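You operate a simulated robot arm through the tools that you are given. There is no shell and no other tool.

You are at the controls of a simulated two-armed robot. One attempt, no reset.

TASK
The extractor is clogged: switch off, pull the hose cuff, pump the yellow button till Clear, refit, restart.
Fine: in that order; it is Clear when only the bar's green end is lit. Where these are worked on the way, their far stop is far enough and under half their travel is too little: hose cuff.

The check looks at the end state, three seconds after you hand in, the way a careful person would. Anything else that was tipped, shoved, dropped, spilled or broken makes it a failure.

THE ROBOT
Two 7-joint arms with fingered hands on one trunk that stands fixed in place. Base frame: the origin is at the foot of the trunk, x ahead of it, y to its left, z up. Units: m, rad, N and s.
The left shoulder is at [0.07, 0.142, 1.114], the right one opposite. With the tool pointing down near the work surface each hand reaches from about 0.1 to 0.7 m from the base axis, measured 20 degrees to its own side. Payload 3.6 kg a hand.
Tool frame (each hand has its own): the origin (TCP) lies between the finger pads and is the grasp point; the fingertips stand 0.025 m ahead of it; z points along the fingers, y is the line along which they close. The gripper opens to 0.088 m; its body begins 0.029 m behind the TCP. The gripper is a hand of 5 fingers: y runs from the thumb to the fingers, the wrist lies at [-0.013, -0.097, -0.162] in the tool frame, and closing takes about 1.5 s.
Orientation is that of the tool frame in the base frame, as a unit quaternion [w, x, y, z]. With the fingers straight down and the wrist toward the robot, the tool's x, y and z point along [0, 1, 0], [1, 0, 0] and [0, 0, -1] of the base frame.

THE INTERFACE
- The arms move only by the tool move_arm. It takes "left_series", "right_series" or both (then of equal length, played together; a hand with none holds still); each is one flat list of numbers, 6 for each row, row after row: the shift along the tool's x, y, z in units of 300 mm (1.0 is 300 mm), then the turn, a rotation vector about the tool's x, y, z in units of 60 degrees (1.0 is 60 degrees). In form: [x, y, z, ax, ay, az, x, y, z, ax, ay, az, ...]. A call has 1 to 20 rows; each row is the pose to reach, as a shift and turn from the pose commanded when the call began, along the tool's axes at that moment. "left_gripper" and "right_gripper" are, for a hand that has rows, the opening, from 0 (shut) to 1 (fully open), set as the call begins (left out, the last holds). A call with a number of a shift or a turn outside -1 to 1 is refused whole. A row lasts 0.2 s, in which the tool goes at most 0.05 m and 0.15 rad; a call with a longer step from one row to the next is refused whole, and so is a gripper value outside its range. A pose out of reach is approached as far as the arm can. The call stops where the force on the tool passes 40 N (or 10 N more than at its start, if that is more) or the arm is blocked; 0.2 s more then pass. Each finger travels about 0.072 m/s and halts on what it meets, pressing with about 30 N; the grip force reading is that of the motor and also rises with nothing between the fingers. The clock runs only during rows and for 0.2 s after the last one: add rows that repeat a pose to give the fingers time. The reply holds the time, the measured pose of the TCP, the force on the tool along the base axes, the opening and the grip force, in the units named above and with some noise, with the torque about the TCP (base axes, N m) and any sound that the robot's microphone picked up.
- Cameras (640 x 400 px; columns grow to the right, rows downward): "scene" is now at [0.1252, 0.0177, 1.337]; the picture's right is [0.21, -0.98, 0.00], its down [-0.66, -0.14, -0.74] and it looks along [0.72, 0.15, -0.67] (base axes); focal length 230 px, centre (320, 200). "left" rides on the left gripper at [-0.059, -0.079, -0.105] in its tool frame; the picture's right is [-0.73, -0.32, 0.61], its down [0.62, -0.68, 0.38] and it looks along [0.29, 0.66, 0.70] (tool axes); focal length 234 px, centre (320, 200). "right" rides on the right gripper at [0.059, -0.079, -0.105] in its tool frame; the picture's right is [-0.73, 0.32, -0.61], its down [-0.62, -0.68, 0.38] and it looks along [-0.29, 0.66, 0.70] (tool axes); focal length 234 px, centre (320, 200).
- snapshot(camera): a new picture of that camera. The clock stands still meanwhile.
- raise_lower(by): slides the trunk up (or, below 0, down) by that many m; the arms and the scene camera ride with it, the base frame stays. It gives what a move gives, with no picture.
- curl_fingers(index, middle, ring, little, thumb_bend, thumb_turn, hand): sets how far each is bent, from 0 (flat) to 1 (curled in); at 0.3 the hand is open as for a grip, at 0.7 the pads meet at the TCP. One left out holds its place. A second passes; each finger stops where it meets its share of the squeeze, and holds until it gets a number again. A gripper value or a shape takes the hand back. It gives what a move gives, with no picture; readings hold the bend of each and the force on index, middle, ring, little, thumb and palm. thumb_turn goes from beside the hand (0) to across from the fingers (1), as for a grip.
- preshape(shape, hand): the hand has 5 fingers and takes this shape, open, in about a second: jaw (thumb against the fingers, like two jaws); tri (thumb and two fingers); tip (a fingertip pinch); poke (one finger out to press); point (the index stretched); flat (the hand flat); cup (the hand cupped); fist (a fist). The gripper value then closes the fingers along that shape, each until it touches; the sizes above hold for jaw. It gives what a move gives, with no picture.
- head_to(pan, tilt): turns the head with the scene camera to pan (to the left, within 1.501 rad either way) and tilt (down, from -0.506 to 1.204), counted from straight ahead of the robot. It gives what a move gives.
- measure_at(camera, pixels): for up to 12 pixels [column, row] of the newest picture of that camera ("zoom" is the newest enlarged one), the place [x, y, z] in the base frame of the surface seen there, good to about 0.003 m, but the place of the scene camera against the robot may be out by one fixed shift of up to 0.012 m in any direction. The clock stands still meanwhile.
- enlarge(camera, box): a new picture of the part [left, top, right, bottom] of that camera's present view, enlarged. The clock stands still meanwhile.
- finish_job(): hands the job in; it is judged then, once.

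Unless the task says otherwise, let go and move clear before handing in.

The tools are called after "Emit:" by a JSON object that holds its "api" and its "payload". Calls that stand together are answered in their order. move_arm: Moves the arms, as the interface text tells. Its arguments: {"type":"object","properties":{"left_series":{"type":"array","items":{"type":"number"}},"left_gripper":{"type":"number"},"right_series":{"type":"array","items":{"type":"number"}},"right_gripper":{"type":"number"}},"required":[]} The other tools are called the same way: raise_lower (by) moves the trunk up or down; preshape (shape, hand) gives the hand a shape; curl_fingers (index, middle, ring, little, thumb_bend, thumb_turn, hand) moves the fingers one by one; head_to (pan, tilt) turns the head that bears the scene camera; snapshot (camera) takes a picture; measure_at (camera, pixels) gives the place of the surface under pixels of a picture; enlarge (camera, box) takes an enlarged picture of a part of a camera's view; finish_job () hands the job in.

At the start:

```text
time_s: 0.0
left_tcp_pos: [0.4701, 0.3182, 1.1566]
left_tcp_rot: [-0.001, 0.707, 0.707, 0.0]
left_contact_force: [0.5, 0.1, 0.2]
left_wrist_torque: [0.05, -0.04, 0.0]
left_gripper_width: 0.0877
left_finger_force: 0.0
left_shape: jaw
left_bend: [0.3, 0.3, 0.3, 0.3, 0.3, 0.98]
left_finger forces: [0.1, 0.0, 0.0, 0.1, 0.0, 0.0]
right_tcp_pos: [0.565, -0.0541, 1.0508]
right_tcp_rot: [0.0, 0.707, 0.707, -0.001]
right_contact_force: [0.0, -0.3, 0.2]
right_wrist_torque: [0.02, 0.0, -0.02]
right_gripper_width: 0.0879
right_finger_force: 0.1
right_shape: jaw
right_bend: [0.3, 0.3, 0.3, 0.3, 0.3, 0.98]
right_finger forces: [0.1, 0.0, 0.0, 0.0, 0.0, 0.0]
trunk travel left (down, up): [-0.65, 0.29]
head pan, tilt (commanded): [0.209, 0.74]
```

scene: 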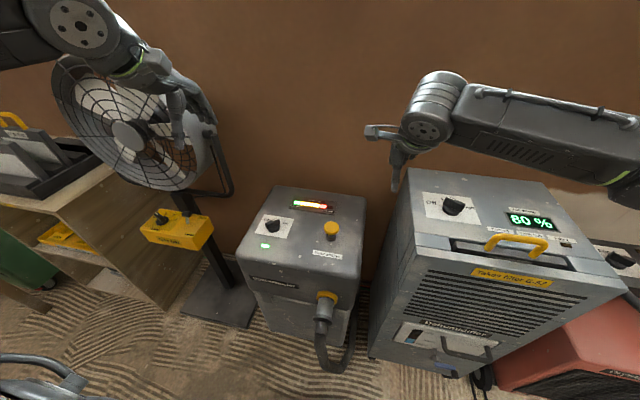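
right: 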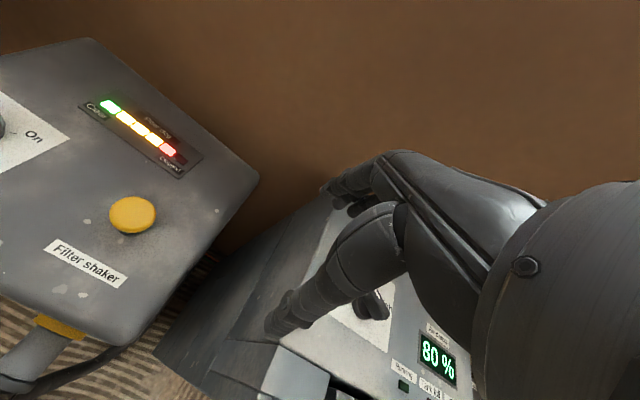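
left: 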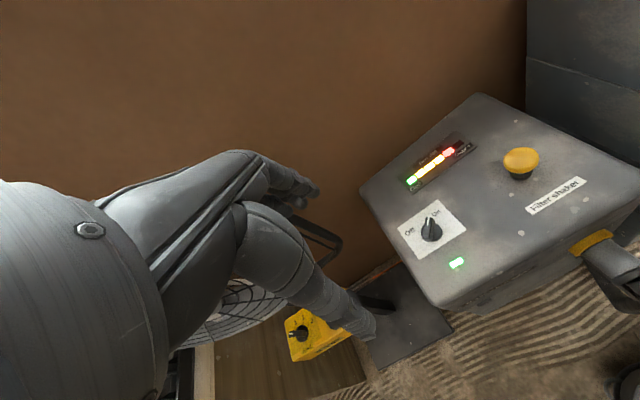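

The scene picture shows the extractor in the middle (knob about (272,226), yellow button (331,230), bar (313,207), hose cuff (325,300)). I'll enlarge these and measure them.

Emit:
{"api": "enlarge", "payload": {"camera": "scene", "box": [220, 170, 400, 380]}}

Emit:
{"api": "enlarge", "payload": {"camera": "left", "box": [360, 90, 640, 310]}}

Emit:
{"api": "measure_at", "payload": {"camera": "scene", "pixels": [[272, 226], [331, 228], [313, 207], [326, 296], [323, 312], [265, 246], [275, 188], [366, 196], [238, 256], [356, 280], [322, 335], [345, 365]]}}

```text
1.90 times, centred on (310, 275) of scene
```

zoom: 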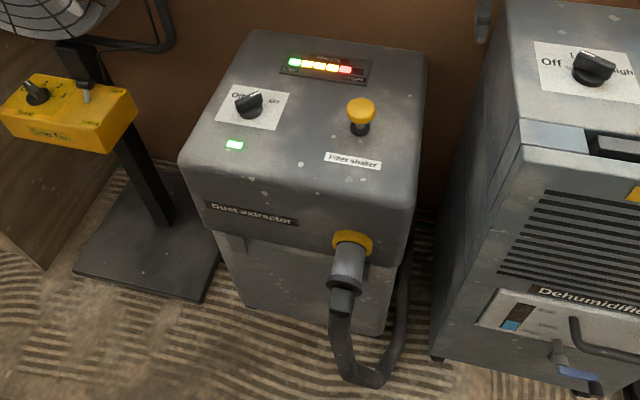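

```text
1.82 times, centred on (500, 200) of left
```

zoom: 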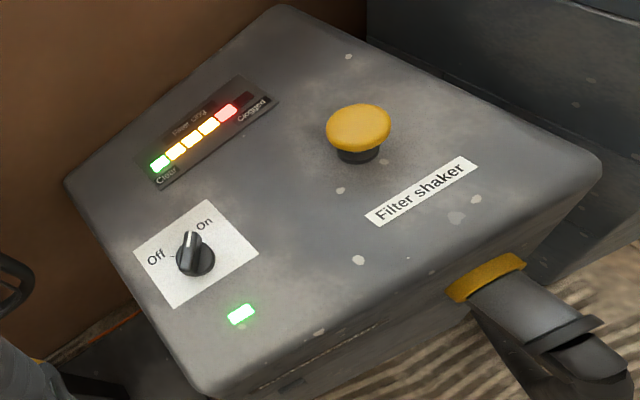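

```text
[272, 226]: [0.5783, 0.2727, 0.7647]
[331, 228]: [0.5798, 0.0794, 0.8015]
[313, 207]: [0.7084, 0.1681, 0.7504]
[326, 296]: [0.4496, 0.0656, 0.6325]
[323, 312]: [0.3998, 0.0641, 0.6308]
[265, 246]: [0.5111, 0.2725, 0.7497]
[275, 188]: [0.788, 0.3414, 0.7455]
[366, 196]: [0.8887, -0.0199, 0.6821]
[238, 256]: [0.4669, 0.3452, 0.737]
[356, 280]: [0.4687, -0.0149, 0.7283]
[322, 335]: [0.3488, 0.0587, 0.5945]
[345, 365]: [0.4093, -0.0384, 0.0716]
```

The left camera sees the knob pointing to "On" and five bar segments lit. I'll measure these from both hand cameras, which don't carry the scene camera's shift.

Emit:
{"api": "measure_at", "payload": {"camera": "left", "pixels": [[431, 230], [520, 158], [412, 181], [450, 152], [456, 263], [410, 231], [437, 211], [366, 190], [478, 96], [444, 304], [590, 243], [612, 260]]}}

Emit:
{"api": "measure_at", "payload": {"camera": "right", "pixels": [[132, 212], [108, 105], [167, 150], [120, 340], [258, 180], [60, 325], [20, 365], [85, 265], [3, 125], [133, 236]]}}

Emit:
{"api": "enlarge", "payload": {"camera": "left", "box": [390, 190, 480, 280]}}

```text
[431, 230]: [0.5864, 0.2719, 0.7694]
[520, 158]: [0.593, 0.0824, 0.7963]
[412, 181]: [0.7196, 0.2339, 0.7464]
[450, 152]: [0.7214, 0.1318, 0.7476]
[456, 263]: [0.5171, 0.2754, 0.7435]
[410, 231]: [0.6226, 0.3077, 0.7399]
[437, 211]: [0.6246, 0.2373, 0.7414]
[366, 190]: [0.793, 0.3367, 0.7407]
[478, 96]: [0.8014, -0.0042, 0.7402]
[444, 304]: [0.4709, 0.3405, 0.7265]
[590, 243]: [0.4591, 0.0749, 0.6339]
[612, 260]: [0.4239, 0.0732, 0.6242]
```

```text
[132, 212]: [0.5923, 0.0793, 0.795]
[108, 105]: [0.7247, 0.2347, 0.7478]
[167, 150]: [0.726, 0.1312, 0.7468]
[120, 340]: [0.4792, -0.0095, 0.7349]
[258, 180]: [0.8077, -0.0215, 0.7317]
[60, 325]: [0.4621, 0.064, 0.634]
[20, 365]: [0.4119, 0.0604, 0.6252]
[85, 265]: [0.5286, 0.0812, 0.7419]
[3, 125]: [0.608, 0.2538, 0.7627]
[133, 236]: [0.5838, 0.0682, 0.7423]
```

```text
4.44 times, centred on (435, 235) of left
```

zoom: 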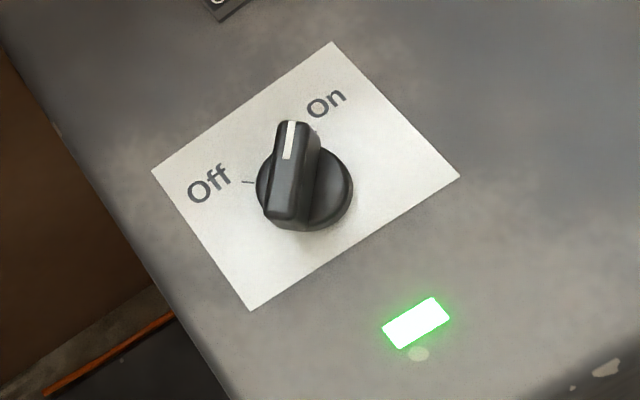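

Emit:
{"api": "measure_at", "payload": {"camera": "zoom", "pixels": [[290, 126], [285, 160], [274, 215], [298, 218], [312, 140], [305, 180], [345, 200], [264, 180], [247, 182], [316, 130], [210, 185], [327, 102]]}}

Emit:
{"api": "enlarge", "payload": {"camera": "left", "box": [560, 210, 640, 400]}}

Emit:
{"api": "enlarge", "payload": {"camera": "right", "box": [0, 280, 200, 400]}}

```text
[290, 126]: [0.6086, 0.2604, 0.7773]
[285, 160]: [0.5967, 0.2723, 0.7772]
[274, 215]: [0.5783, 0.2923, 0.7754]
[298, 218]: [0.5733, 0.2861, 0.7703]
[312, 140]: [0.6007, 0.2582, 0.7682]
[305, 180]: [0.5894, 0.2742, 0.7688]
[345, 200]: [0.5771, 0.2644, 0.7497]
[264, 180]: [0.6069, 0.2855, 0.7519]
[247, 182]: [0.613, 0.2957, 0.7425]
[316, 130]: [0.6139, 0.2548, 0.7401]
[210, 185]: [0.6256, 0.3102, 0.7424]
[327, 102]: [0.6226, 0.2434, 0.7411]
```

```text
2.11 times, centred on (600, 305) of left
```

zoom: 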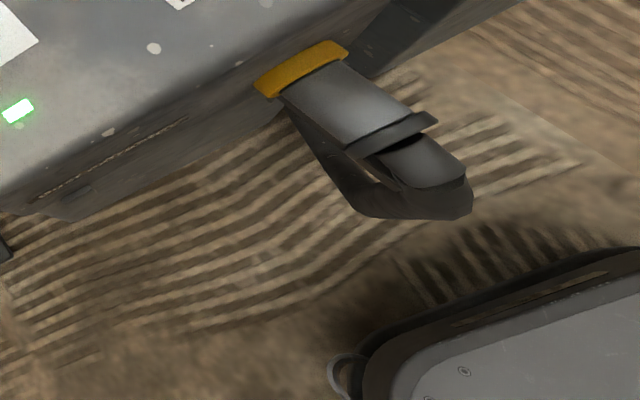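

```text
3.20 times, centred on (100, 340) of right
```

zoom: 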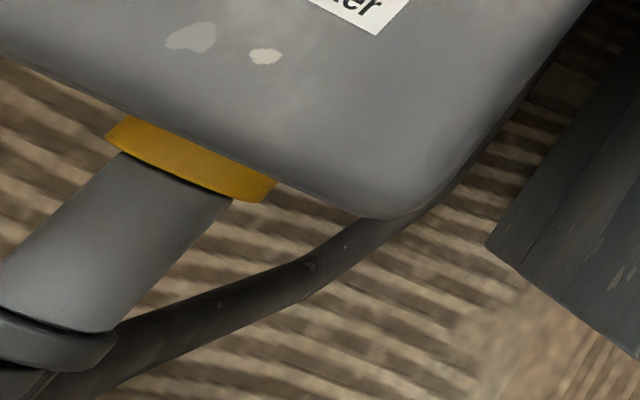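

The left view puts the knob bar at about (0.591, 0.275, top 0.777) with its pointer at -45° (On); the Off tick is at +45°, so it needs 90° counter-clockwise seen from above. I'll bring the left hand above the knob and turn it to line up with the bar, which also tests the wrist's range in free air.

Emit:
{"api": "move_arm", "payload": {"left_series": [-0.0146, 0.0403, 0.0855, 0, 0, -0.075, -0.0292, 0.0806, 0.171, 0, 0, -0.15, -0.0438, 0.1209, 0.2565, 0, 0, -0.225, -0.0584, 0.1612, 0.342, 0, 0, -0.3, -0.073, 0.2015, 0.4275, 0, 0, -0.375, -0.0876, 0.2418, 0.513, 0, 0, -0.45, -0.1022, 0.2821, 0.5985, 0, 0, -0.525, -0.1168, 0.3224, 0.684, 0, 0, -0.6, -0.1314, 0.3627, 0.7695, 0, 0, -0.675, -0.146, 0.403, 0.855, 0, 0, -0.75]}}

```text
time_s: 2.2
left_tcp_pos: [0.5914, 0.2745, 0.899]
left_tcp_rot: [0.0, 0.382, 0.924, 0.0]
left_contact_force: [-0.7, 0.0, -0.5]
left_wrist_torque: [0.01, 0.01, 0.02]
left_gripper_width: 0.0877
left_finger_force: 0.1
left_shape: jaw
left_bend: [0.3, 0.3, 0.3, 0.3, 0.3, 0.98]
left_finger forces: [0.2, 0.1, 0.0, 0.0, 0.0, 0.1]
right_tcp_pos: [0.5658, -0.0552, 1.0503]
right_tcp_rot: [-0.001, 0.708, 0.706, -0.001]
right_contact_force: [-0.1, -0.2, -1.2]
right_wrist_torque: [0.02, -0.01, 0.03]
right_gripper_width: 0.0875
right_finger_force: 0.1
right_shape: jaw
right_bend: [0.3, 0.3, 0.3, 0.3, 0.3, 0.98]
right_finger forces: [0.0, 0.0, 0.1, 0.0, 0.0, 0.0]
trunk travel left (down, up): [-0.65, 0.29]
head pan, tilt (commanded): [0.209, 0.74]
```

The left hand reached 45° over the knob cleanly. I'll turn it further in the same sense to see how far the wrist goes.

Emit:
{"api": "move_arm", "payload": {"left_series": [0, 0, 0, 0, 0, -0.125, 0, 0, 0, 0, 0, -0.25, 0, 0, 0, 0, 0, -0.375, 0, 0, 0, 0, 0, -0.5, 0, 0, 0, 0, 0, -0.625, 0, 0, 0, 0, 0, -0.75, 0, 0, 0, 0, 0, -0.875, 0, 0, 0, 0, 0, -1.0]}}

Emit:
{"api": "snapshot", "payload": {"camera": "scene"}}

```text
time_s: 4.0
left_tcp_pos: [0.5298, 0.3491, 0.8688]
left_tcp_rot: [0.009, -0.127, 0.992, -0.012]
left_contact_force: [0.1, -0.9, 0.1]
left_wrist_torque: [-0.01, 0.04, 0.0]
left_gripper_width: 0.0877
left_finger_force: 0.1
left_shape: jaw
left_bend: [0.3, 0.3, 0.3, 0.3, 0.3, 0.98]
left_finger forces: [0.0, 0.0, 0.0, 0.0, 0.1, 0.1]
left hand out of reach, approached as far as the arm can: row 2, 3, 4, 5, 6, 7, 8
right_tcp_pos: [0.5657, -0.0542, 1.0515]
right_tcp_rot: [0.0, 0.707, 0.707, 0.0]
right_contact_force: [-0.5, 0.4, -0.4]
right_wrist_torque: [0.02, 0.0, -0.02]
right_gripper_width: 0.0878
right_finger_force: 0.1
right_shape: jaw
right_bend: [0.3, 0.3, 0.3, 0.3, 0.3, 0.98]
right_finger forces: [0.0, 0.0, 0.0, 0.1, 0.1, 0.1]
trunk travel left (down, up): [-0.65, 0.29]
head pan, tilt (commanded): [0.209, 0.74]
```

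```text
taken
```

scene: 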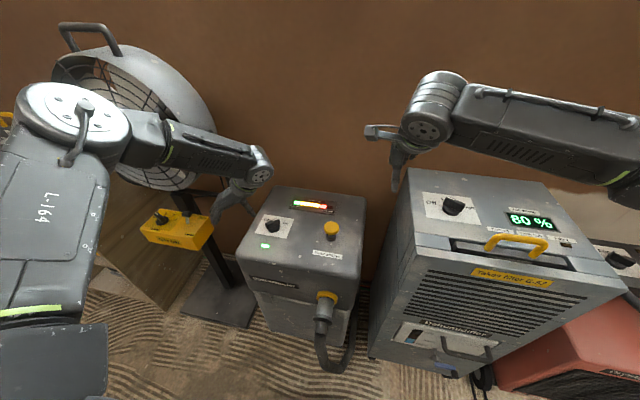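

The wrist turns to about 105°, but the hand drifts (TCP now 0.530, 0.349), so that side is limited here. I'll turn back the other way and raise the hand, then test the opposite side, which should suit the left arm better.

Emit:
{"api": "move_arm", "payload": {"left_series": [0, 0, 0, 0, 0, 0.125, 0, 0, 0, 0, 0, 0.25, 0, 0, 0, 0, 0, 0.375, 0, 0, 0, 0, 0, 0.5, 0, 0, 0, 0, 0, 0.625, 0, 0, 0, 0, 0, 0.75, 0, 0, 0, 0, 0, 0.875, 0, 0, 0, 0, 0, 1.0]}}

```text
time_s: 5.8
left_tcp_pos: [0.5301, 0.3478, 0.8667]
left_tcp_rot: [0.001, 0.384, 0.923, 0.0]
left_contact_force: [-0.6, 0.0, 0.2]
left_wrist_torque: [0.02, -0.01, 0.0]
left_gripper_width: 0.0876
left_finger_force: 0.0
left_shape: jaw
left_bend: [0.3, 0.3, 0.3, 0.3, 0.3, 0.98]
left_finger forces: [0.1, 0.1, 0.0, 0.1, 0.1, 0.0]
right_tcp_pos: [0.565, -0.0543, 1.0506]
right_tcp_rot: [0.0, 0.707, 0.707, 0.0]
right_contact_force: [-0.4, -0.1, -0.2]
right_wrist_torque: [0.01, -0.01, 0.03]
right_gripper_width: 0.0877
right_finger_force: 0.1
right_shape: jaw
right_bend: [0.3, 0.3, 0.3, 0.3, 0.3, 0.98]
right_finger forces: [0.0, 0.0, 0.1, 0.0, 0.0, 0.0]
trunk travel left (down, up): [-0.65, 0.29]
head pan, tilt (commanded): [0.209, 0.74]
```

The hand is back at 45° and the commanded pose follows the one actually reached. I'll raise it and turn the other way.

Emit:
{"api": "move_arm", "payload": {"left_series": [-0.0295, -0.0118, -0.0563, 0, 0, 0.125, -0.059, -0.0235, -0.1125, 0, 0, 0.25, -0.0885, -0.0353, -0.1688, 0, 0, 0.375, -0.118, -0.047, -0.225, 0, 0, 0.5, -0.1475, -0.0588, -0.2813, 0, 0, 0.625, -0.177, -0.0705, -0.3375, 0, 0, 0.75, -0.2065, -0.0823, -0.3938, 0, 0, 0.875, -0.236, -0.094, -0.45, 0, 0, 1.0]}}

Emit:
{"api": "raise_lower", "payload": {"by": -0.1}}

```text
time_s: 7.6
left_tcp_pos: [0.5608, 0.2791, 1.0032]
left_tcp_rot: [0.0, 0.794, 0.608, -0.002]
left_contact_force: [0.0, -1.1, 0.7]
left_wrist_torque: [0.0, 0.0, -0.02]
left_gripper_width: 0.0878
left_finger_force: 0.1
left_shape: jaw
left_bend: [0.3, 0.3, 0.3, 0.3, 0.3, 0.98]
left_finger forces: [0.0, 0.1, 0.1, 0.0, 0.1, 0.0]
right_tcp_pos: [0.5645, -0.0549, 1.0499]
right_tcp_rot: [0.0, 0.707, 0.707, 0.0]
right_contact_force: [-0.1, -0.2, 0.0]
right_wrist_torque: [0.02, 0.03, -0.03]
right_gripper_width: 0.0877
right_finger_force: 0.2
right_shape: jaw
right_bend: [0.3, 0.3, 0.3, 0.3, 0.3, 0.98]
right_finger forces: [0.1, 0.1, 0.1, 0.0, 0.0, 0.0]
trunk travel left (down, up): [-0.65, 0.29]
head pan, tilt (commanded): [0.209, 0.74]
```

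```text
time_s: 8.9
left_tcp_pos: [0.5602, 0.2779, 0.9033]
left_tcp_rot: [0.0, 0.793, 0.609, 0.001]
left_contact_force: [-0.3, 0.0, -0.6]
left_wrist_torque: [-0.02, -0.01, 0.03]
left_gripper_width: 0.088
left_finger_force: 0.1
left_shape: jaw
left_bend: [0.3, 0.3, 0.3, 0.3, 0.3, 0.98]
left_finger forces: [0.0, 0.0, 0.0, 0.1, 0.1, 0.0]
right_tcp_pos: [0.5649, -0.0544, 0.9496]
right_tcp_rot: [0.0, 0.707, 0.708, -0.001]
right_contact_force: [0.5, 0.6, -0.5]
right_wrist_torque: [0.01, -0.01, 0.0]
right_gripper_width: 0.0877
right_finger_force: 0.1
right_shape: jaw
right_bend: [0.3, 0.3, 0.3, 0.3, 0.3, 0.98]
right_finger forces: [0.0, 0.0, 0.0, 0.1, 0.0, 0.0]
trunk travel left (down, up): [-0.55, 0.39]
head pan, tilt (commanded): [0.209, 0.74]
```

Next I'll test the left hand turning clockwise over the knob, from -15° to -75°, with the trunk lowered.

Emit:
{"api": "move_arm", "payload": {"left_series": [0.002, 0.013, 0.008, 0, 0, 0.125, 0.004, 0.026, 0.017, 0, 0, 0.25, 0.006, 0.039, 0.025, 0, 0, 0.375, 0.008, 0.052, 0.033, 0, 0, 0.5, 0.011, 0.065, 0.042, 0, 0, 0.625, 0.013, 0.077, 0.05, 0, 0, 0.75, 0.015, 0.09, 0.058, 0, 0, 0.875, 0.017, 0.103, 0.067, 0, 0, 1.0]}}

```text
time_s: 10.7
left_tcp_pos: [0.5917, 0.2741, 0.8835]
left_tcp_rot: [0.0, 0.992, 0.13, 0.0]
left_contact_force: [0.0, 0.4, -0.6]
left_wrist_torque: [0.01, -0.01, 0.01]
left_gripper_width: 0.0876
left_finger_force: 0.1
left_shape: jaw
left_bend: [0.3, 0.3, 0.3, 0.3, 0.3, 0.98]
left_finger forces: [0.0, 0.1, 0.0, 0.1, 0.1, 0.1]
right_tcp_pos: [0.5651, -0.0557, 0.9492]
right_tcp_rot: [-0.001, 0.707, 0.708, 0.0]
right_contact_force: [0.6, 0.2, 0.2]
right_wrist_torque: [0.01, 0.0, -0.02]
right_gripper_width: 0.0877
right_finger_force: 0.2
right_shape: jaw
right_bend: [0.3, 0.3, 0.3, 0.3, 0.3, 0.98]
right_finger forces: [0.0, 0.0, 0.1, 0.1, 0.1, 0.1]
trunk travel left (down, up): [-0.55, 0.39]
head pan, tilt (commanded): [0.209, 0.74]
```

-75° was reached exactly. I'll continue toward -135°, which is square to the bar as it stands now.

Emit:
{"api": "move_arm", "payload": {"left_series": [0, 0, 0, 0, 0, 0.125, 0, 0, 0, 0, 0, 0.25, 0, 0, 0, 0, 0, 0.375, 0, 0, 0, 0, 0, 0.5, 0, 0, 0, 0, 0, 0.625, 0, 0, 0, 0, 0, 0.75, 0, 0, 0, 0, 0, 0.875, 0, 0, 0, 0, 0, 1.0]}}

Emit:
{"api": "snapshot", "payload": {"camera": "scene"}}

Emit:
{"api": "snapshot", "payload": {"camera": "left"}}

```text
time_s: 12.5
left_tcp_pos: [0.5093, 0.2391, 0.8148]
left_tcp_rot: [-0.005, 0.926, -0.378, 0.011]
left_contact_force: [0.2, -0.4, -0.1]
left_wrist_torque: [0.02, 0.0, 0.01]
left_gripper_width: 0.0877
left_finger_force: 0.2
left_shape: jaw
left_bend: [0.3, 0.3, 0.3, 0.3, 0.3, 0.98]
left_finger forces: [0.0, 0.0, 0.1, 0.1, 0.0, 0.1]
left hand out of reach, approached as far as the arm can: row 3, 4, 5, 6, 7, 8
right_tcp_pos: [0.5646, -0.0552, 0.9506]
right_tcp_rot: [0.0, 0.707, 0.707, 0.0]
right_contact_force: [-0.4, 0.2, -0.5]
right_wrist_torque: [0.0, -0.02, 0.02]
right_gripper_width: 0.0877
right_finger_force: 0.0
right_shape: jaw
right_bend: [0.3, 0.3, 0.3, 0.3, 0.3, 0.98]
right_finger forces: [0.0, 0.1, 0.0, 0.0, 0.0, 0.0]
trunk travel left (down, up): [-0.55, 0.39]
head pan, tilt (commanded): [0.209, 0.74]
```

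```text
taken
```

scene: 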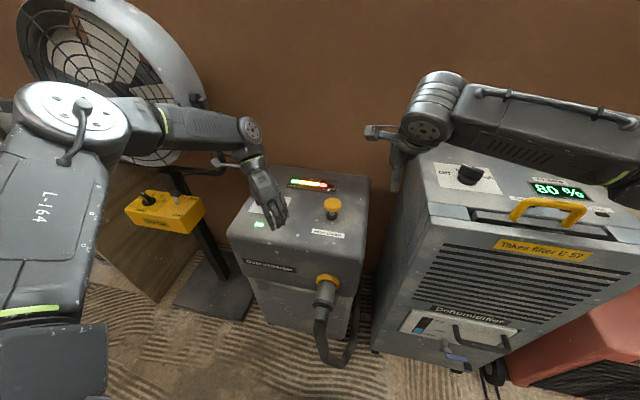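

```text
taken
```

left: 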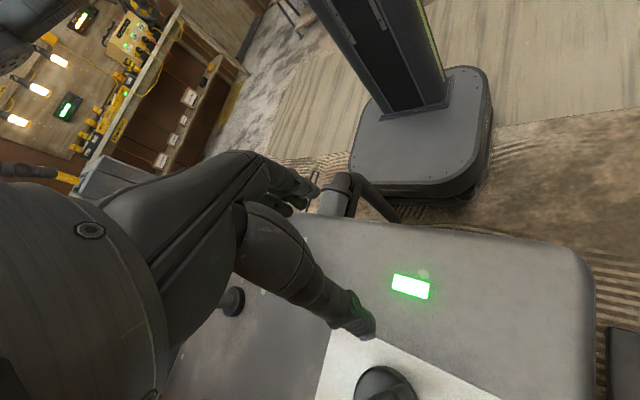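

The left hand reaches about -90° at the knob but not -135°, so one grip can't cover the whole 90° turn. A single stiff finger pushing the bar around its axis should. I'll lift clear, turn back, and try the "poke" shape.

Emit:
{"api": "move_arm", "payload": {"left_series": [0, 0, -0.06, 0, 0, -0.125, 0, 0, -0.12, 0, 0, -0.25, 0, 0, -0.18, 0, 0, -0.375, 0, 0, -0.24, 0, 0, -0.5, 0, 0, -0.3, 0, 0, -0.625, 0, 0, -0.36, 0, 0, -0.75, 0, 0, -0.42, 0, 0, -0.875, 0, 0, -0.48, 0, 0, -1.0]}}

Emit:
{"api": "preshape", "payload": {"shape": "poke", "hand": "left"}}

Emit:
{"api": "snapshot", "payload": {"camera": "left"}}

Emit:
{"api": "snapshot", "payload": {"camera": "scene"}}

```text
time_s: 14.3
left_tcp_pos: [0.5072, 0.2381, 0.9615]
left_tcp_rot: [0.0, 0.991, 0.131, 0.0]
left_contact_force: [0.4, -0.2, -0.4]
left_wrist_torque: [0.0, -0.04, -0.05]
left_gripper_width: 0.0878
left_finger_force: 0.0
left_shape: jaw
left_bend: [0.3, 0.3, 0.3, 0.3, 0.3, 0.98]
left_finger forces: [0.1, 0.0, 0.0, 0.0, 0.0, 0.1]
right_tcp_pos: [0.564, -0.0559, 0.9511]
right_tcp_rot: [0.0, 0.707, 0.707, 0.0]
right_contact_force: [0.4, 0.6, 0.5]
right_wrist_torque: [0.01, 0.05, 0.01]
right_gripper_width: 0.0879
right_finger_force: 0.1
right_shape: jaw
right_bend: [0.3, 0.3, 0.3, 0.3, 0.3, 0.98]
right_finger forces: [0.0, 0.1, 0.0, 0.0, 0.1, 0.1]
trunk travel left (down, up): [-0.55, 0.39]
head pan, tilt (commanded): [0.209, 0.74]
```

```text
time_s: 15.2
left_tcp_pos: [0.5077, 0.2384, 0.9609]
left_tcp_rot: [0.0, 0.991, 0.131, 0.0]
left_contact_force: [-0.7, -0.8, -0.2]
left_wrist_torque: [0.02, -0.01, 0.0]
left_gripper_width: 0.0
left_finger_force: 0.0
left_shape: poke
left_bend: [0.7, 0.7, 0.99, 0.99, 1.0, 1.0]
left_finger forces: [0.0, 0.0, 0.0, 0.0, 0.0, 0.0]
right_tcp_pos: [0.5647, -0.055, 0.9508]
right_tcp_rot: [0.0, 0.707, 0.707, 0.0]
right_contact_force: [0.2, -0.5, -0.9]
right_wrist_torque: [0.0, 0.0, 0.0]
right_gripper_width: 0.0879
right_finger_force: 0.0
right_shape: jaw
right_bend: [0.3, 0.3, 0.3, 0.3, 0.3, 0.98]
right_finger forces: [0.0, 0.0, 0.0, 0.0, 0.0, 0.1]
trunk travel left (down, up): [-0.55, 0.39]
head pan, tilt (commanded): [0.209, 0.74]
```

```text
taken
```

left: 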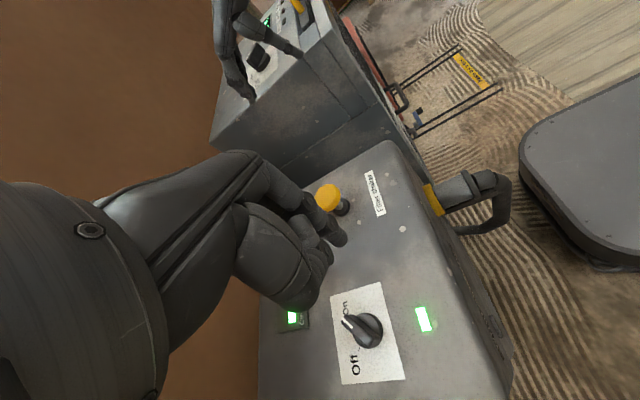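

```text
taken
```

scene: 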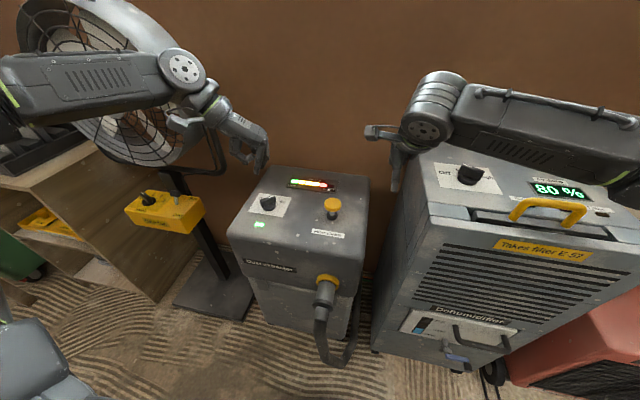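

Emit:
{"api": "enlarge", "payload": {"camera": "left", "box": [220, 140, 400, 330]}}

Emit:
{"api": "measure_at", "payload": {"camera": "left", "pixels": [[341, 237], [330, 228], [322, 215], [298, 212], [310, 235], [328, 250], [300, 260], [318, 200]]}}

```text
2.11 times, centred on (310, 235) of left
```

zoom: 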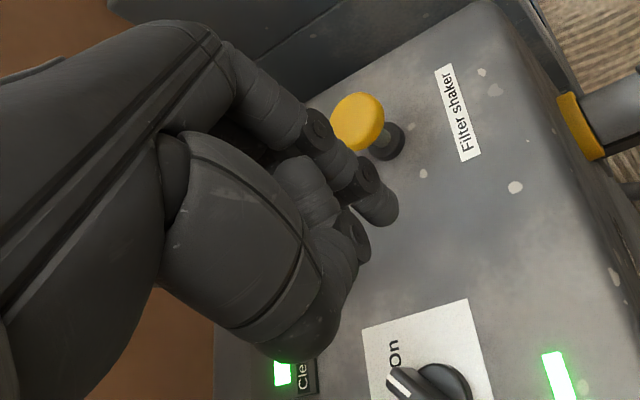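

```text
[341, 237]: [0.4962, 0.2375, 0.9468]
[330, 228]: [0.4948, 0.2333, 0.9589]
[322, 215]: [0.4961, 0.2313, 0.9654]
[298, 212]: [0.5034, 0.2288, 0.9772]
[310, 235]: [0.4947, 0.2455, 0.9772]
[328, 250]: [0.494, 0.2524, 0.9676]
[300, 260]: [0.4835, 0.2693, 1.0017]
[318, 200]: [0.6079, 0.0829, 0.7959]
```

In "poke" the curled thumb sits only about 2 cm behind the index tip, which is too close. I'll try "point", with the index stretched.

Emit:
{"api": "preshape", "payload": {"shape": "point", "hand": "left"}}

Emit:
{"api": "enlarge", "payload": {"camera": "left", "box": [160, 100, 420, 330]}}

Emit:
{"api": "enlarge", "payload": {"camera": "scene", "box": [130, 80, 340, 240]}}

```text
time_s: 16.1
left_tcp_pos: [0.5081, 0.2393, 0.9607]
left_tcp_rot: [0.0, 0.991, 0.131, 0.001]
left_contact_force: [0.3, 0.6, 0.1]
left_wrist_torque: [-0.02, 0.0, -0.01]
left_gripper_width: 0.0002
left_finger_force: 0.1
left_shape: point
left_bend: [0.2, 1.0, 1.0, 1.0, 0.98, 0.88]
left_finger forces: [0.1, 0.0, 0.1, 0.1, 0.0, 0.0]
right_tcp_pos: [0.5638, -0.0557, 0.951]
right_tcp_rot: [0.0, 0.707, 0.707, 0.0]
right_contact_force: [0.9, 0.3, -0.8]
right_wrist_torque: [-0.01, 0.0, 0.02]
right_gripper_width: 0.0875
right_finger_force: 0.1
right_shape: jaw
right_bend: [0.3, 0.3, 0.3, 0.3, 0.3, 0.98]
right_finger forces: [0.0, 0.1, 0.0, 0.1, 0.1, 0.1]
trunk travel left (down, up): [-0.55, 0.39]
head pan, tilt (commanded): [0.209, 0.74]
```

```text
1.74 times, centred on (290, 215) of left
```

zoom: 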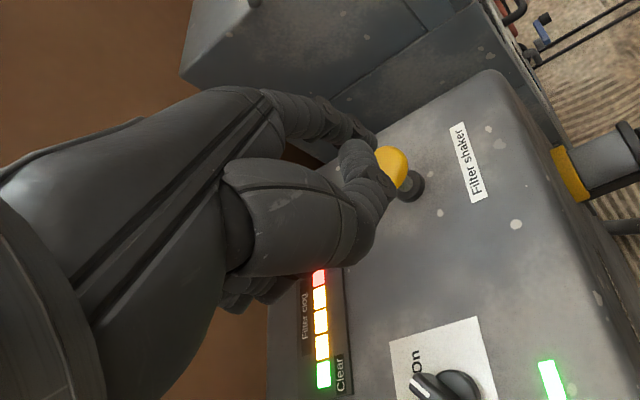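

```text
2.50 times, centred on (235, 160) of scene
```

zoom: 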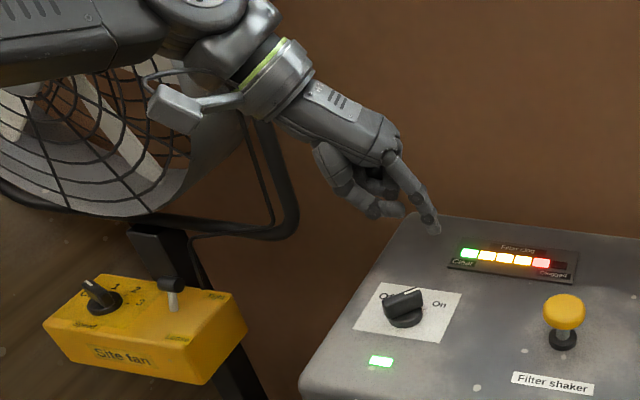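

Emit:
{"api": "measure_at", "payload": {"camera": "zoom", "pixels": [[434, 230], [428, 218], [416, 190], [404, 168], [392, 150], [398, 205], [375, 205], [350, 190], [330, 160]]}}

Emit:
{"api": "measure_at", "payload": {"camera": "left", "pixels": [[319, 181], [317, 175], [310, 165], [300, 158], [285, 160], [320, 210], [310, 200]]}}

```text
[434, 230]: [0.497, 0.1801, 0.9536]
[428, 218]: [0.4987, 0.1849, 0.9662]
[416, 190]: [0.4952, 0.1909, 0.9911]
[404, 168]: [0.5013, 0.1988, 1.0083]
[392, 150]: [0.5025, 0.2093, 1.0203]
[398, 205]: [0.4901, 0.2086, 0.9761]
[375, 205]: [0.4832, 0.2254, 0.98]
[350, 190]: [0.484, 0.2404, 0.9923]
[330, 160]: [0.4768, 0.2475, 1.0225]
```

```text
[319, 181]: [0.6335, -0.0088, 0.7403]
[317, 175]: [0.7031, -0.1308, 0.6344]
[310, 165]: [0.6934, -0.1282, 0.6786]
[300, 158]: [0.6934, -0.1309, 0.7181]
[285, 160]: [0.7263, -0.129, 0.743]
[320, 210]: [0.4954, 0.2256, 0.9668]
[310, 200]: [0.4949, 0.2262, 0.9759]
```

The index is now extended at about 24° to the tool z axis, with its tip near tool (-0.01, 0.057, 0.012). I'll tilt the hand so the finger stands vertical and hover it beside the knob bar.

Emit:
{"api": "move_arm", "payload": {"left_series": [0.0494, -0.0234, 0.0446, 0.0796, -0.0105, -0.0493, 0.0988, -0.0468, 0.0892, 0.1592, -0.0209, -0.0986, 0.1482, -0.0702, 0.1338, 0.2388, -0.0314, -0.1479, 0.1976, -0.0936, 0.1784, 0.3184, -0.0418, -0.1972, 0.247, -0.117, 0.223, 0.398, -0.0523, -0.2465, 0.247, -0.117, 0.223, 0.398, -0.0523, -0.2465]}}

Emit:
{"api": "snapshot", "payload": {"camera": "left"}}

Emit:
{"api": "enlarge", "payload": {"camera": "scene", "box": [200, 80, 380, 250]}}

Emit:
{"api": "snapshot", "payload": {"camera": "right"}}

```text
time_s: 17.5
left_tcp_pos: [0.5702, 0.294, 0.8926]
left_tcp_rot: [-0.202, 0.944, 0.254, -0.055]
left_contact_force: [-0.3, -0.9, 0.0]
left_wrist_torque: [0.02, -0.01, 0.0]
left_gripper_width: 0.0003
left_finger_force: 0.1
left_shape: point
left_bend: [0.2, 1.0, 1.0, 1.0, 0.98, 0.88]
left_finger forces: [0.0, 0.0, 0.1, 0.1, 0.1, 0.1]
right_tcp_pos: [0.5639, -0.055, 0.9503]
right_tcp_rot: [0.0, 0.707, 0.707, 0.0]
right_contact_force: [0.3, 0.0, 0.2]
right_wrist_torque: [0.02, -0.04, 0.0]
right_gripper_width: 0.0878
right_finger_force: 0.1
right_shape: jaw
right_bend: [0.3, 0.3, 0.3, 0.3, 0.3, 0.98]
right_finger forces: [0.0, 0.0, 0.0, 0.0, 0.0, 0.0]
trunk travel left (down, up): [-0.55, 0.39]
head pan, tilt (commanded): [0.209, 0.74]
```

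```text
taken
```

left: 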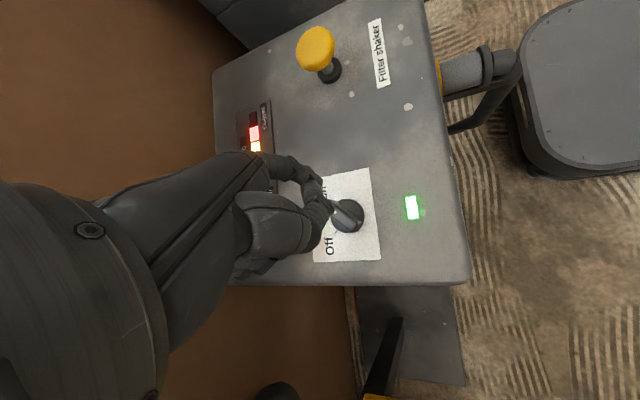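

```text
2.35 times, centred on (290, 165) of scene
```

zoom: 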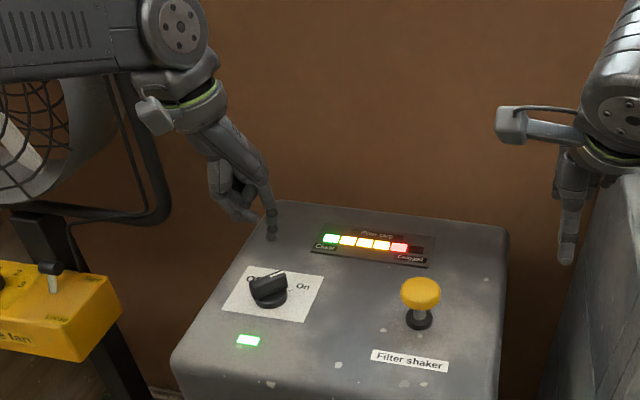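

```text
taken
```

right: 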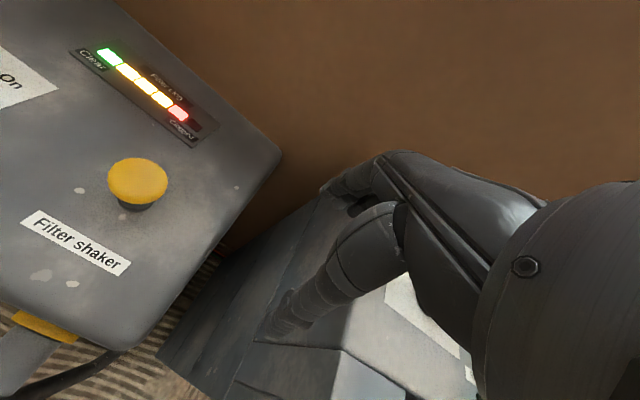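

Emit:
{"api": "measure_at", "payload": {"camera": "zoom", "pixels": [[324, 281], [305, 321], [223, 308], [237, 335], [260, 340], [272, 238], [269, 225], [266, 200], [263, 185], [278, 232], [249, 340]]}}

Emit:
{"api": "measure_at", "payload": {"camera": "left", "pixels": [[369, 170], [379, 259], [317, 261], [405, 196], [407, 219], [412, 208], [344, 208], [330, 230], [360, 228], [317, 185]]}}

```text
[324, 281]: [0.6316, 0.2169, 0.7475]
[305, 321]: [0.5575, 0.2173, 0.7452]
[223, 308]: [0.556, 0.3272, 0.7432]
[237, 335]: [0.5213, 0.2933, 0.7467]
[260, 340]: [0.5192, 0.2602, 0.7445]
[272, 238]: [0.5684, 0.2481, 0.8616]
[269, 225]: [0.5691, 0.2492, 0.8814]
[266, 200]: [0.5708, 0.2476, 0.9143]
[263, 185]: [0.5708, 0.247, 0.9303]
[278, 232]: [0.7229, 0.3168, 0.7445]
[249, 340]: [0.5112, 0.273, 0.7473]
```

```text
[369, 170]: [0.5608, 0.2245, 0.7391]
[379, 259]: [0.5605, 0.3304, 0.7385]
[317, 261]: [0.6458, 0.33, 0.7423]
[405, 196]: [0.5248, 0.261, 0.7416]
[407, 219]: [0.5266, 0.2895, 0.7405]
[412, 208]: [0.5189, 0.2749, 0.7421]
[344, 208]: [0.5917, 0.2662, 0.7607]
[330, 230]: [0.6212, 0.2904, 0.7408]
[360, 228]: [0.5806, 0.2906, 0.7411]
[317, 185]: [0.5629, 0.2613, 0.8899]
```

The finger stands vertical at hover (tip about z 0.857) and shows at (272,238) in the zoom. I'll lower it 5 cm and check its place against the knob in the same view.

Emit:
{"api": "move_arm", "payload": {"left_series": [-0.0021, 0.032, 0.0466, 0, 0, 0, -0.0042, 0.064, 0.0931, 0, 0, 0, -0.0063, 0.096, 0.1397, 0, 0, 0]}}

Emit:
{"api": "enlarge", "payload": {"camera": "scene", "box": [240, 160, 310, 220]}}

Emit:
{"api": "enlarge", "payload": {"camera": "left", "box": [260, 130, 420, 280]}}

```text
time_s: 18.3
left_tcp_pos: [0.5744, 0.2809, 0.8426]
left_tcp_rot: [-0.2, 0.945, 0.254, -0.055]
left_contact_force: [0.2, -0.3, -0.3]
left_wrist_torque: [-0.02, -0.04, 0.01]
left_gripper_width: 0.0001
left_finger_force: 0.0
left_shape: point
left_bend: [0.2, 1.0, 1.0, 1.0, 0.98, 0.88]
left_finger forces: [0.0, 0.0, 0.0, 0.0, 0.1, 0.0]
right_tcp_pos: [0.5656, -0.0547, 0.9486]
right_tcp_rot: [0.0, 0.707, 0.707, 0.0]
right_contact_force: [-0.4, 0.5, 0.7]
right_wrist_torque: [0.04, -0.02, 0.01]
right_gripper_width: 0.0877
right_finger_force: 0.1
right_shape: jaw
right_bend: [0.3, 0.3, 0.3, 0.3, 0.3, 0.98]
right_finger forces: [0.0, 0.0, 0.0, 0.0, 0.0, 0.0]
trunk travel left (down, up): [-0.55, 0.39]
head pan, tilt (commanded): [0.209, 0.74]
```

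```text
6.67 times, centred on (275, 190) of scene
```

zoom: 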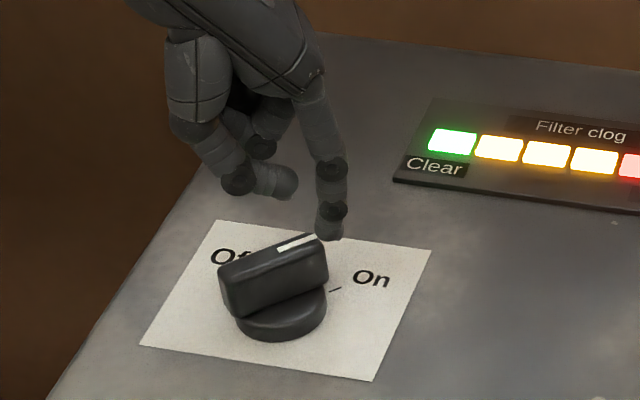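

```text
2.67 times, centred on (340, 205) of left
```

zoom: 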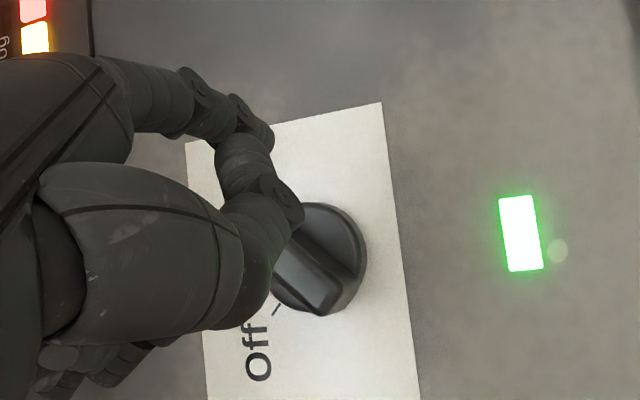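

Emit:
{"api": "enlarge", "payload": {"camera": "scene", "box": [240, 160, 310, 220]}}

Emit:
{"api": "measure_at", "payload": {"camera": "zoom", "pixels": [[328, 230], [328, 222], [318, 225], [340, 225], [330, 180], [318, 240], [285, 246], [225, 272], [230, 285], [318, 265], [280, 270], [325, 275]]}}

```text
6.67 times, centred on (275, 190) of scene
```

zoom: 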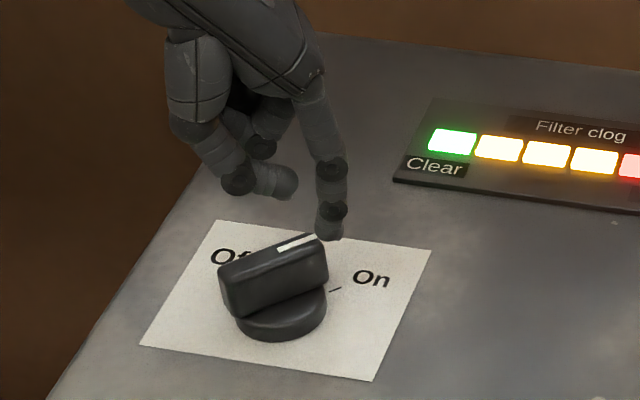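

```text
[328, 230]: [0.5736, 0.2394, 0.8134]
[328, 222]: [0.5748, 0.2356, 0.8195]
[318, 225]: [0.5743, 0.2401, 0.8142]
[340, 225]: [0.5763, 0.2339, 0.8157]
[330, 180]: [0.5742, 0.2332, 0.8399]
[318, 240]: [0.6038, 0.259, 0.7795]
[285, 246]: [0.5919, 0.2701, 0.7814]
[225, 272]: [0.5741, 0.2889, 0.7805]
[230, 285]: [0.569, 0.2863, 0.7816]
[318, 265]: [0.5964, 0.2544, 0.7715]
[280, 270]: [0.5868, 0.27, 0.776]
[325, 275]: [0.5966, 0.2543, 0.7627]
```

In the scene view the finger centre is about (-0.005, -0.031) from the knob centre, clear of the bar's -y side, as wanted. I'll lower it 4.5 cm alongside the bar.

Emit:
{"api": "move_arm", "payload": {"left_series": [0, 0.0203, 0.0457, 0, 0, 0, 0, 0.0407, 0.0913, 0, 0, 0, 0, 0.061, 0.137, 0, 0, 0]}}

Emit:
{"api": "enlarge", "payload": {"camera": "scene", "box": [240, 160, 310, 220]}}

```text
time_s: 19.1
left_tcp_pos: [0.5738, 0.2799, 0.7961]
left_tcp_rot: [-0.202, 0.945, 0.253, -0.054]
left_contact_force: [-0.8, -0.1, 0.0]
left_wrist_torque: [0.01, -0.01, 0.0]
left_gripper_width: 0.0
left_finger_force: 0.1
left_shape: point
left_bend: [0.2, 1.0, 1.0, 1.0, 0.98, 0.88]
left_finger forces: [0.1, 0.1, 0.1, 0.0, 0.1, 0.1]
right_tcp_pos: [0.5652, -0.0548, 0.9496]
right_tcp_rot: [0.0, 0.707, 0.707, 0.001]
right_contact_force: [-0.5, 0.7, 0.1]
right_wrist_torque: [-0.02, -0.01, 0.0]
right_gripper_width: 0.0875
right_finger_force: 0.0
right_shape: jaw
right_bend: [0.3, 0.3, 0.3, 0.3, 0.3, 0.98]
right_finger forces: [0.0, 0.0, 0.1, 0.1, 0.1, 0.0]
trunk travel left (down, up): [-0.55, 0.39]
head pan, tilt (commanded): [0.209, 0.74]
```

```text
6.67 times, centred on (275, 190) of scene
```

zoom: 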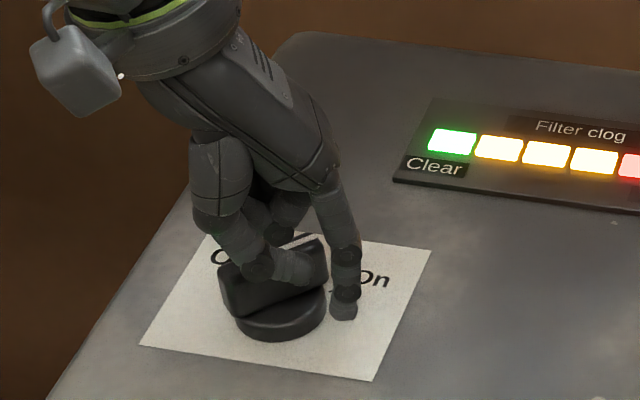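

The finger is alongside the bar, but the curled thumb (290,265 in the zoom) hangs right over the knob and could catch it. I'll lift and fold the thumb to the side of the hand.

Emit:
{"api": "move_arm", "payload": {"left_series": [0, -0.0203, -0.0457, 0, 0, 0, 0, -0.0407, -0.0913, 0, 0, 0, 0, -0.061, -0.137, 0, 0, 0, 0, -0.0813, -0.1827, 0, 0, 0]}}

Emit:
{"api": "curl_fingers", "payload": {"hand": "left", "thumb_turn": 0.0, "thumb_bend": 0.2}}

Emit:
{"api": "enlarge", "payload": {"camera": "scene", "box": [230, 130, 320, 220]}}

Emit:
{"api": "enlarge", "payload": {"camera": "left", "box": [220, 100, 420, 280]}}

```text
time_s: 20.1
left_tcp_pos: [0.5729, 0.282, 0.858]
left_tcp_rot: [-0.201, 0.945, 0.254, -0.054]
left_contact_force: [-0.2, -0.3, -0.6]
left_wrist_torque: [-0.01, 0.02, 0.0]
left_gripper_width: 0.0
left_finger_force: 0.1
left_shape: point
left_bend: [0.2, 1.0, 1.0, 1.0, 0.98, 0.88]
left_finger forces: [0.0, 0.0, 0.0, 0.0, 0.0, 0.1]
right_tcp_pos: [0.5632, -0.056, 0.9512]
right_tcp_rot: [0.0, 0.707, 0.707, -0.001]
right_contact_force: [-0.1, -0.5, 0.4]
right_wrist_torque: [0.05, -0.04, -0.05]
right_gripper_width: 0.0877
right_finger_force: 0.1
right_shape: jaw
right_bend: [0.3, 0.3, 0.3, 0.3, 0.3, 0.98]
right_finger forces: [0.0, 0.0, 0.0, 0.0, 0.1, 0.0]
trunk travel left (down, up): [-0.55, 0.39]
head pan, tilt (commanded): [0.209, 0.74]
```

```text
time_s: 21.1
left_tcp_pos: [0.574, 0.2814, 0.8576]
left_tcp_rot: [-0.2, 0.945, 0.254, -0.054]
left_contact_force: [-0.9, -0.4, 0.6]
left_wrist_torque: [-0.03, 0.02, -0.01]
left_gripper_width: 0.1195
left_finger_force: 0.1
left_shape: fingers
left_bend: [0.2, 1.0, 1.0, 1.0, 0.2, 0.0]
left_finger forces: [0.0, 0.1, 0.1, 0.0, 0.1, 0.1]
right_tcp_pos: [0.5653, -0.0554, 0.9507]
right_tcp_rot: [0.0, 0.707, 0.707, 0.001]
right_contact_force: [0.6, 0.3, 0.4]
right_wrist_torque: [-0.03, -0.02, 0.02]
right_gripper_width: 0.0878
right_finger_force: 0.1
right_shape: jaw
right_bend: [0.3, 0.3, 0.3, 0.3, 0.3, 0.98]
right_finger forces: [0.0, 0.1, 0.0, 0.0, 0.1, 0.0]
trunk travel left (down, up): [-0.55, 0.39]
head pan, tilt (commanded): [0.209, 0.74]
```

```text
4.44 times, centred on (275, 175) of scene
```

zoom: 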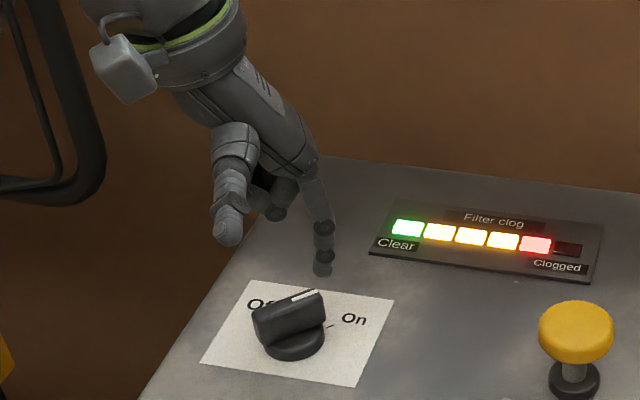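

```text
2.22 times, centred on (320, 190) of left
```

zoom: 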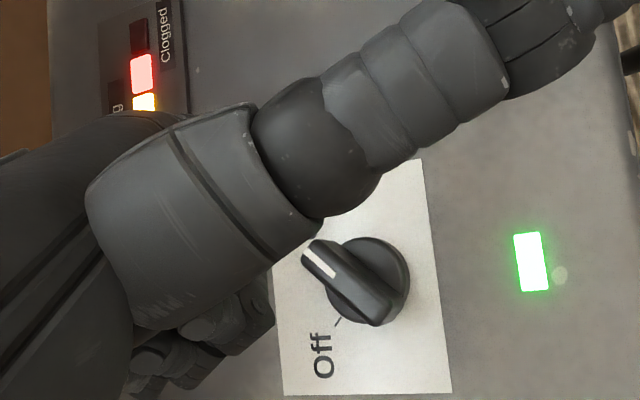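

Emit:
{"api": "enlarge", "payload": {"camera": "scene", "box": [230, 130, 320, 220]}}

Emit:
{"api": "measure_at", "payload": {"camera": "zoom", "pixels": [[228, 240], [222, 225], [228, 205], [232, 150], [276, 212], [322, 272], [322, 262], [265, 195]]}}

```text
4.44 times, centred on (275, 175) of scene
```

zoom: 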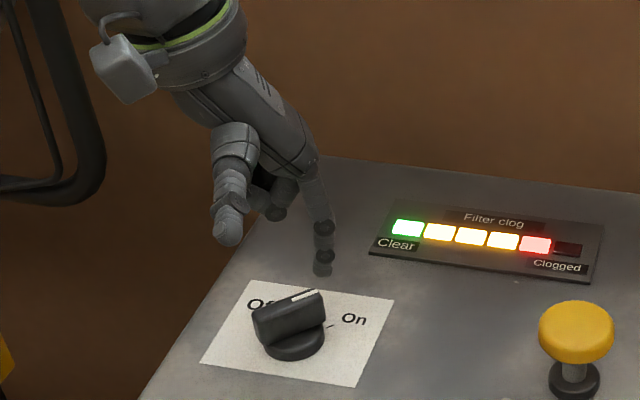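

```text
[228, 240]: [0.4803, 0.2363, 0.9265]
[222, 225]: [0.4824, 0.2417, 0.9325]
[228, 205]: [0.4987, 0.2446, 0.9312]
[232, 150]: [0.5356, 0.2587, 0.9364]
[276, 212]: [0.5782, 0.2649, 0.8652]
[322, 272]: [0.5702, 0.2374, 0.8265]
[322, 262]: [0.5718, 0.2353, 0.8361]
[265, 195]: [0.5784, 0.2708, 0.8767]
```

The thumb now sits well above (z about 0.93) and the middle knuckle is about 4 cm above the index tip, so both clear the 0.777 bar top. I'll lower the finger beside the bar again.

Emit:
{"api": "move_arm", "payload": {"left_series": [0, 0.0209, 0.0468, 0, 0, 0, 0, 0.0417, 0.0937, 0, 0, 0, 0, 0.0626, 0.1405, 0, 0, 0, 0, 0.0834, 0.1873, 0, 0, 0]}}

Emit:
{"api": "enlarge", "payload": {"camera": "scene", "box": [240, 160, 310, 220]}}

Emit:
{"api": "measure_at", "payload": {"camera": "zoom", "pixels": [[345, 310], [345, 300], [335, 300], [355, 300], [345, 260], [345, 280]]}}

```text
time_s: 22.1
left_tcp_pos: [0.5727, 0.2815, 0.7969]
left_tcp_rot: [-0.2, 0.945, 0.254, -0.054]
left_contact_force: [0.6, 0.4, -0.3]
left_wrist_torque: [0.01, -0.01, -0.01]
left_gripper_width: 0.12
left_finger_force: 0.0
left_shape: fingers
left_bend: [0.2, 1.0, 1.0, 1.0, 0.2, 0.0]
left_finger forces: [0.0, 0.1, 0.0, 0.1, 0.0, 0.0]
right_tcp_pos: [0.5648, -0.0544, 0.9511]
right_tcp_rot: [0.0, 0.707, 0.707, -0.001]
right_contact_force: [0.7, -0.2, 0.0]
right_wrist_torque: [0.0, 0.01, -0.02]
right_gripper_width: 0.0876
right_finger_force: 0.0
right_shape: jaw
right_bend: [0.3, 0.3, 0.3, 0.3, 0.3, 0.98]
right_finger forces: [0.1, 0.1, 0.0, 0.1, 0.0, 0.1]
trunk travel left (down, up): [-0.55, 0.39]
head pan, tilt (commanded): [0.209, 0.74]
```

```text
6.67 times, centred on (275, 190) of scene
```

zoom: 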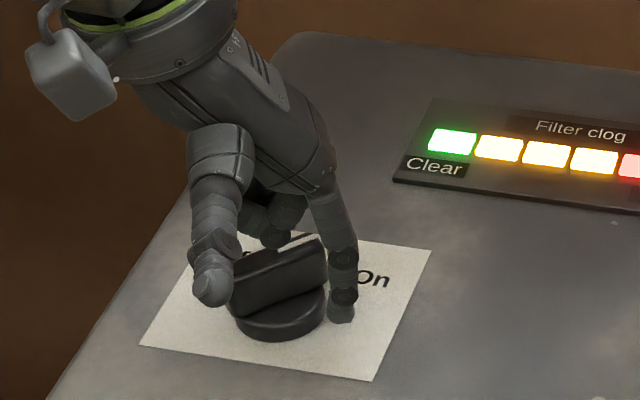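

```text
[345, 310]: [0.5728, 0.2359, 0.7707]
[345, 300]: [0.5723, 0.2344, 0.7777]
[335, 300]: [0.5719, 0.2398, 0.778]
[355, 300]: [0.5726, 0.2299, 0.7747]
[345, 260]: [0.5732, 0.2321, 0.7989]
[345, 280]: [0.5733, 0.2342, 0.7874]
```

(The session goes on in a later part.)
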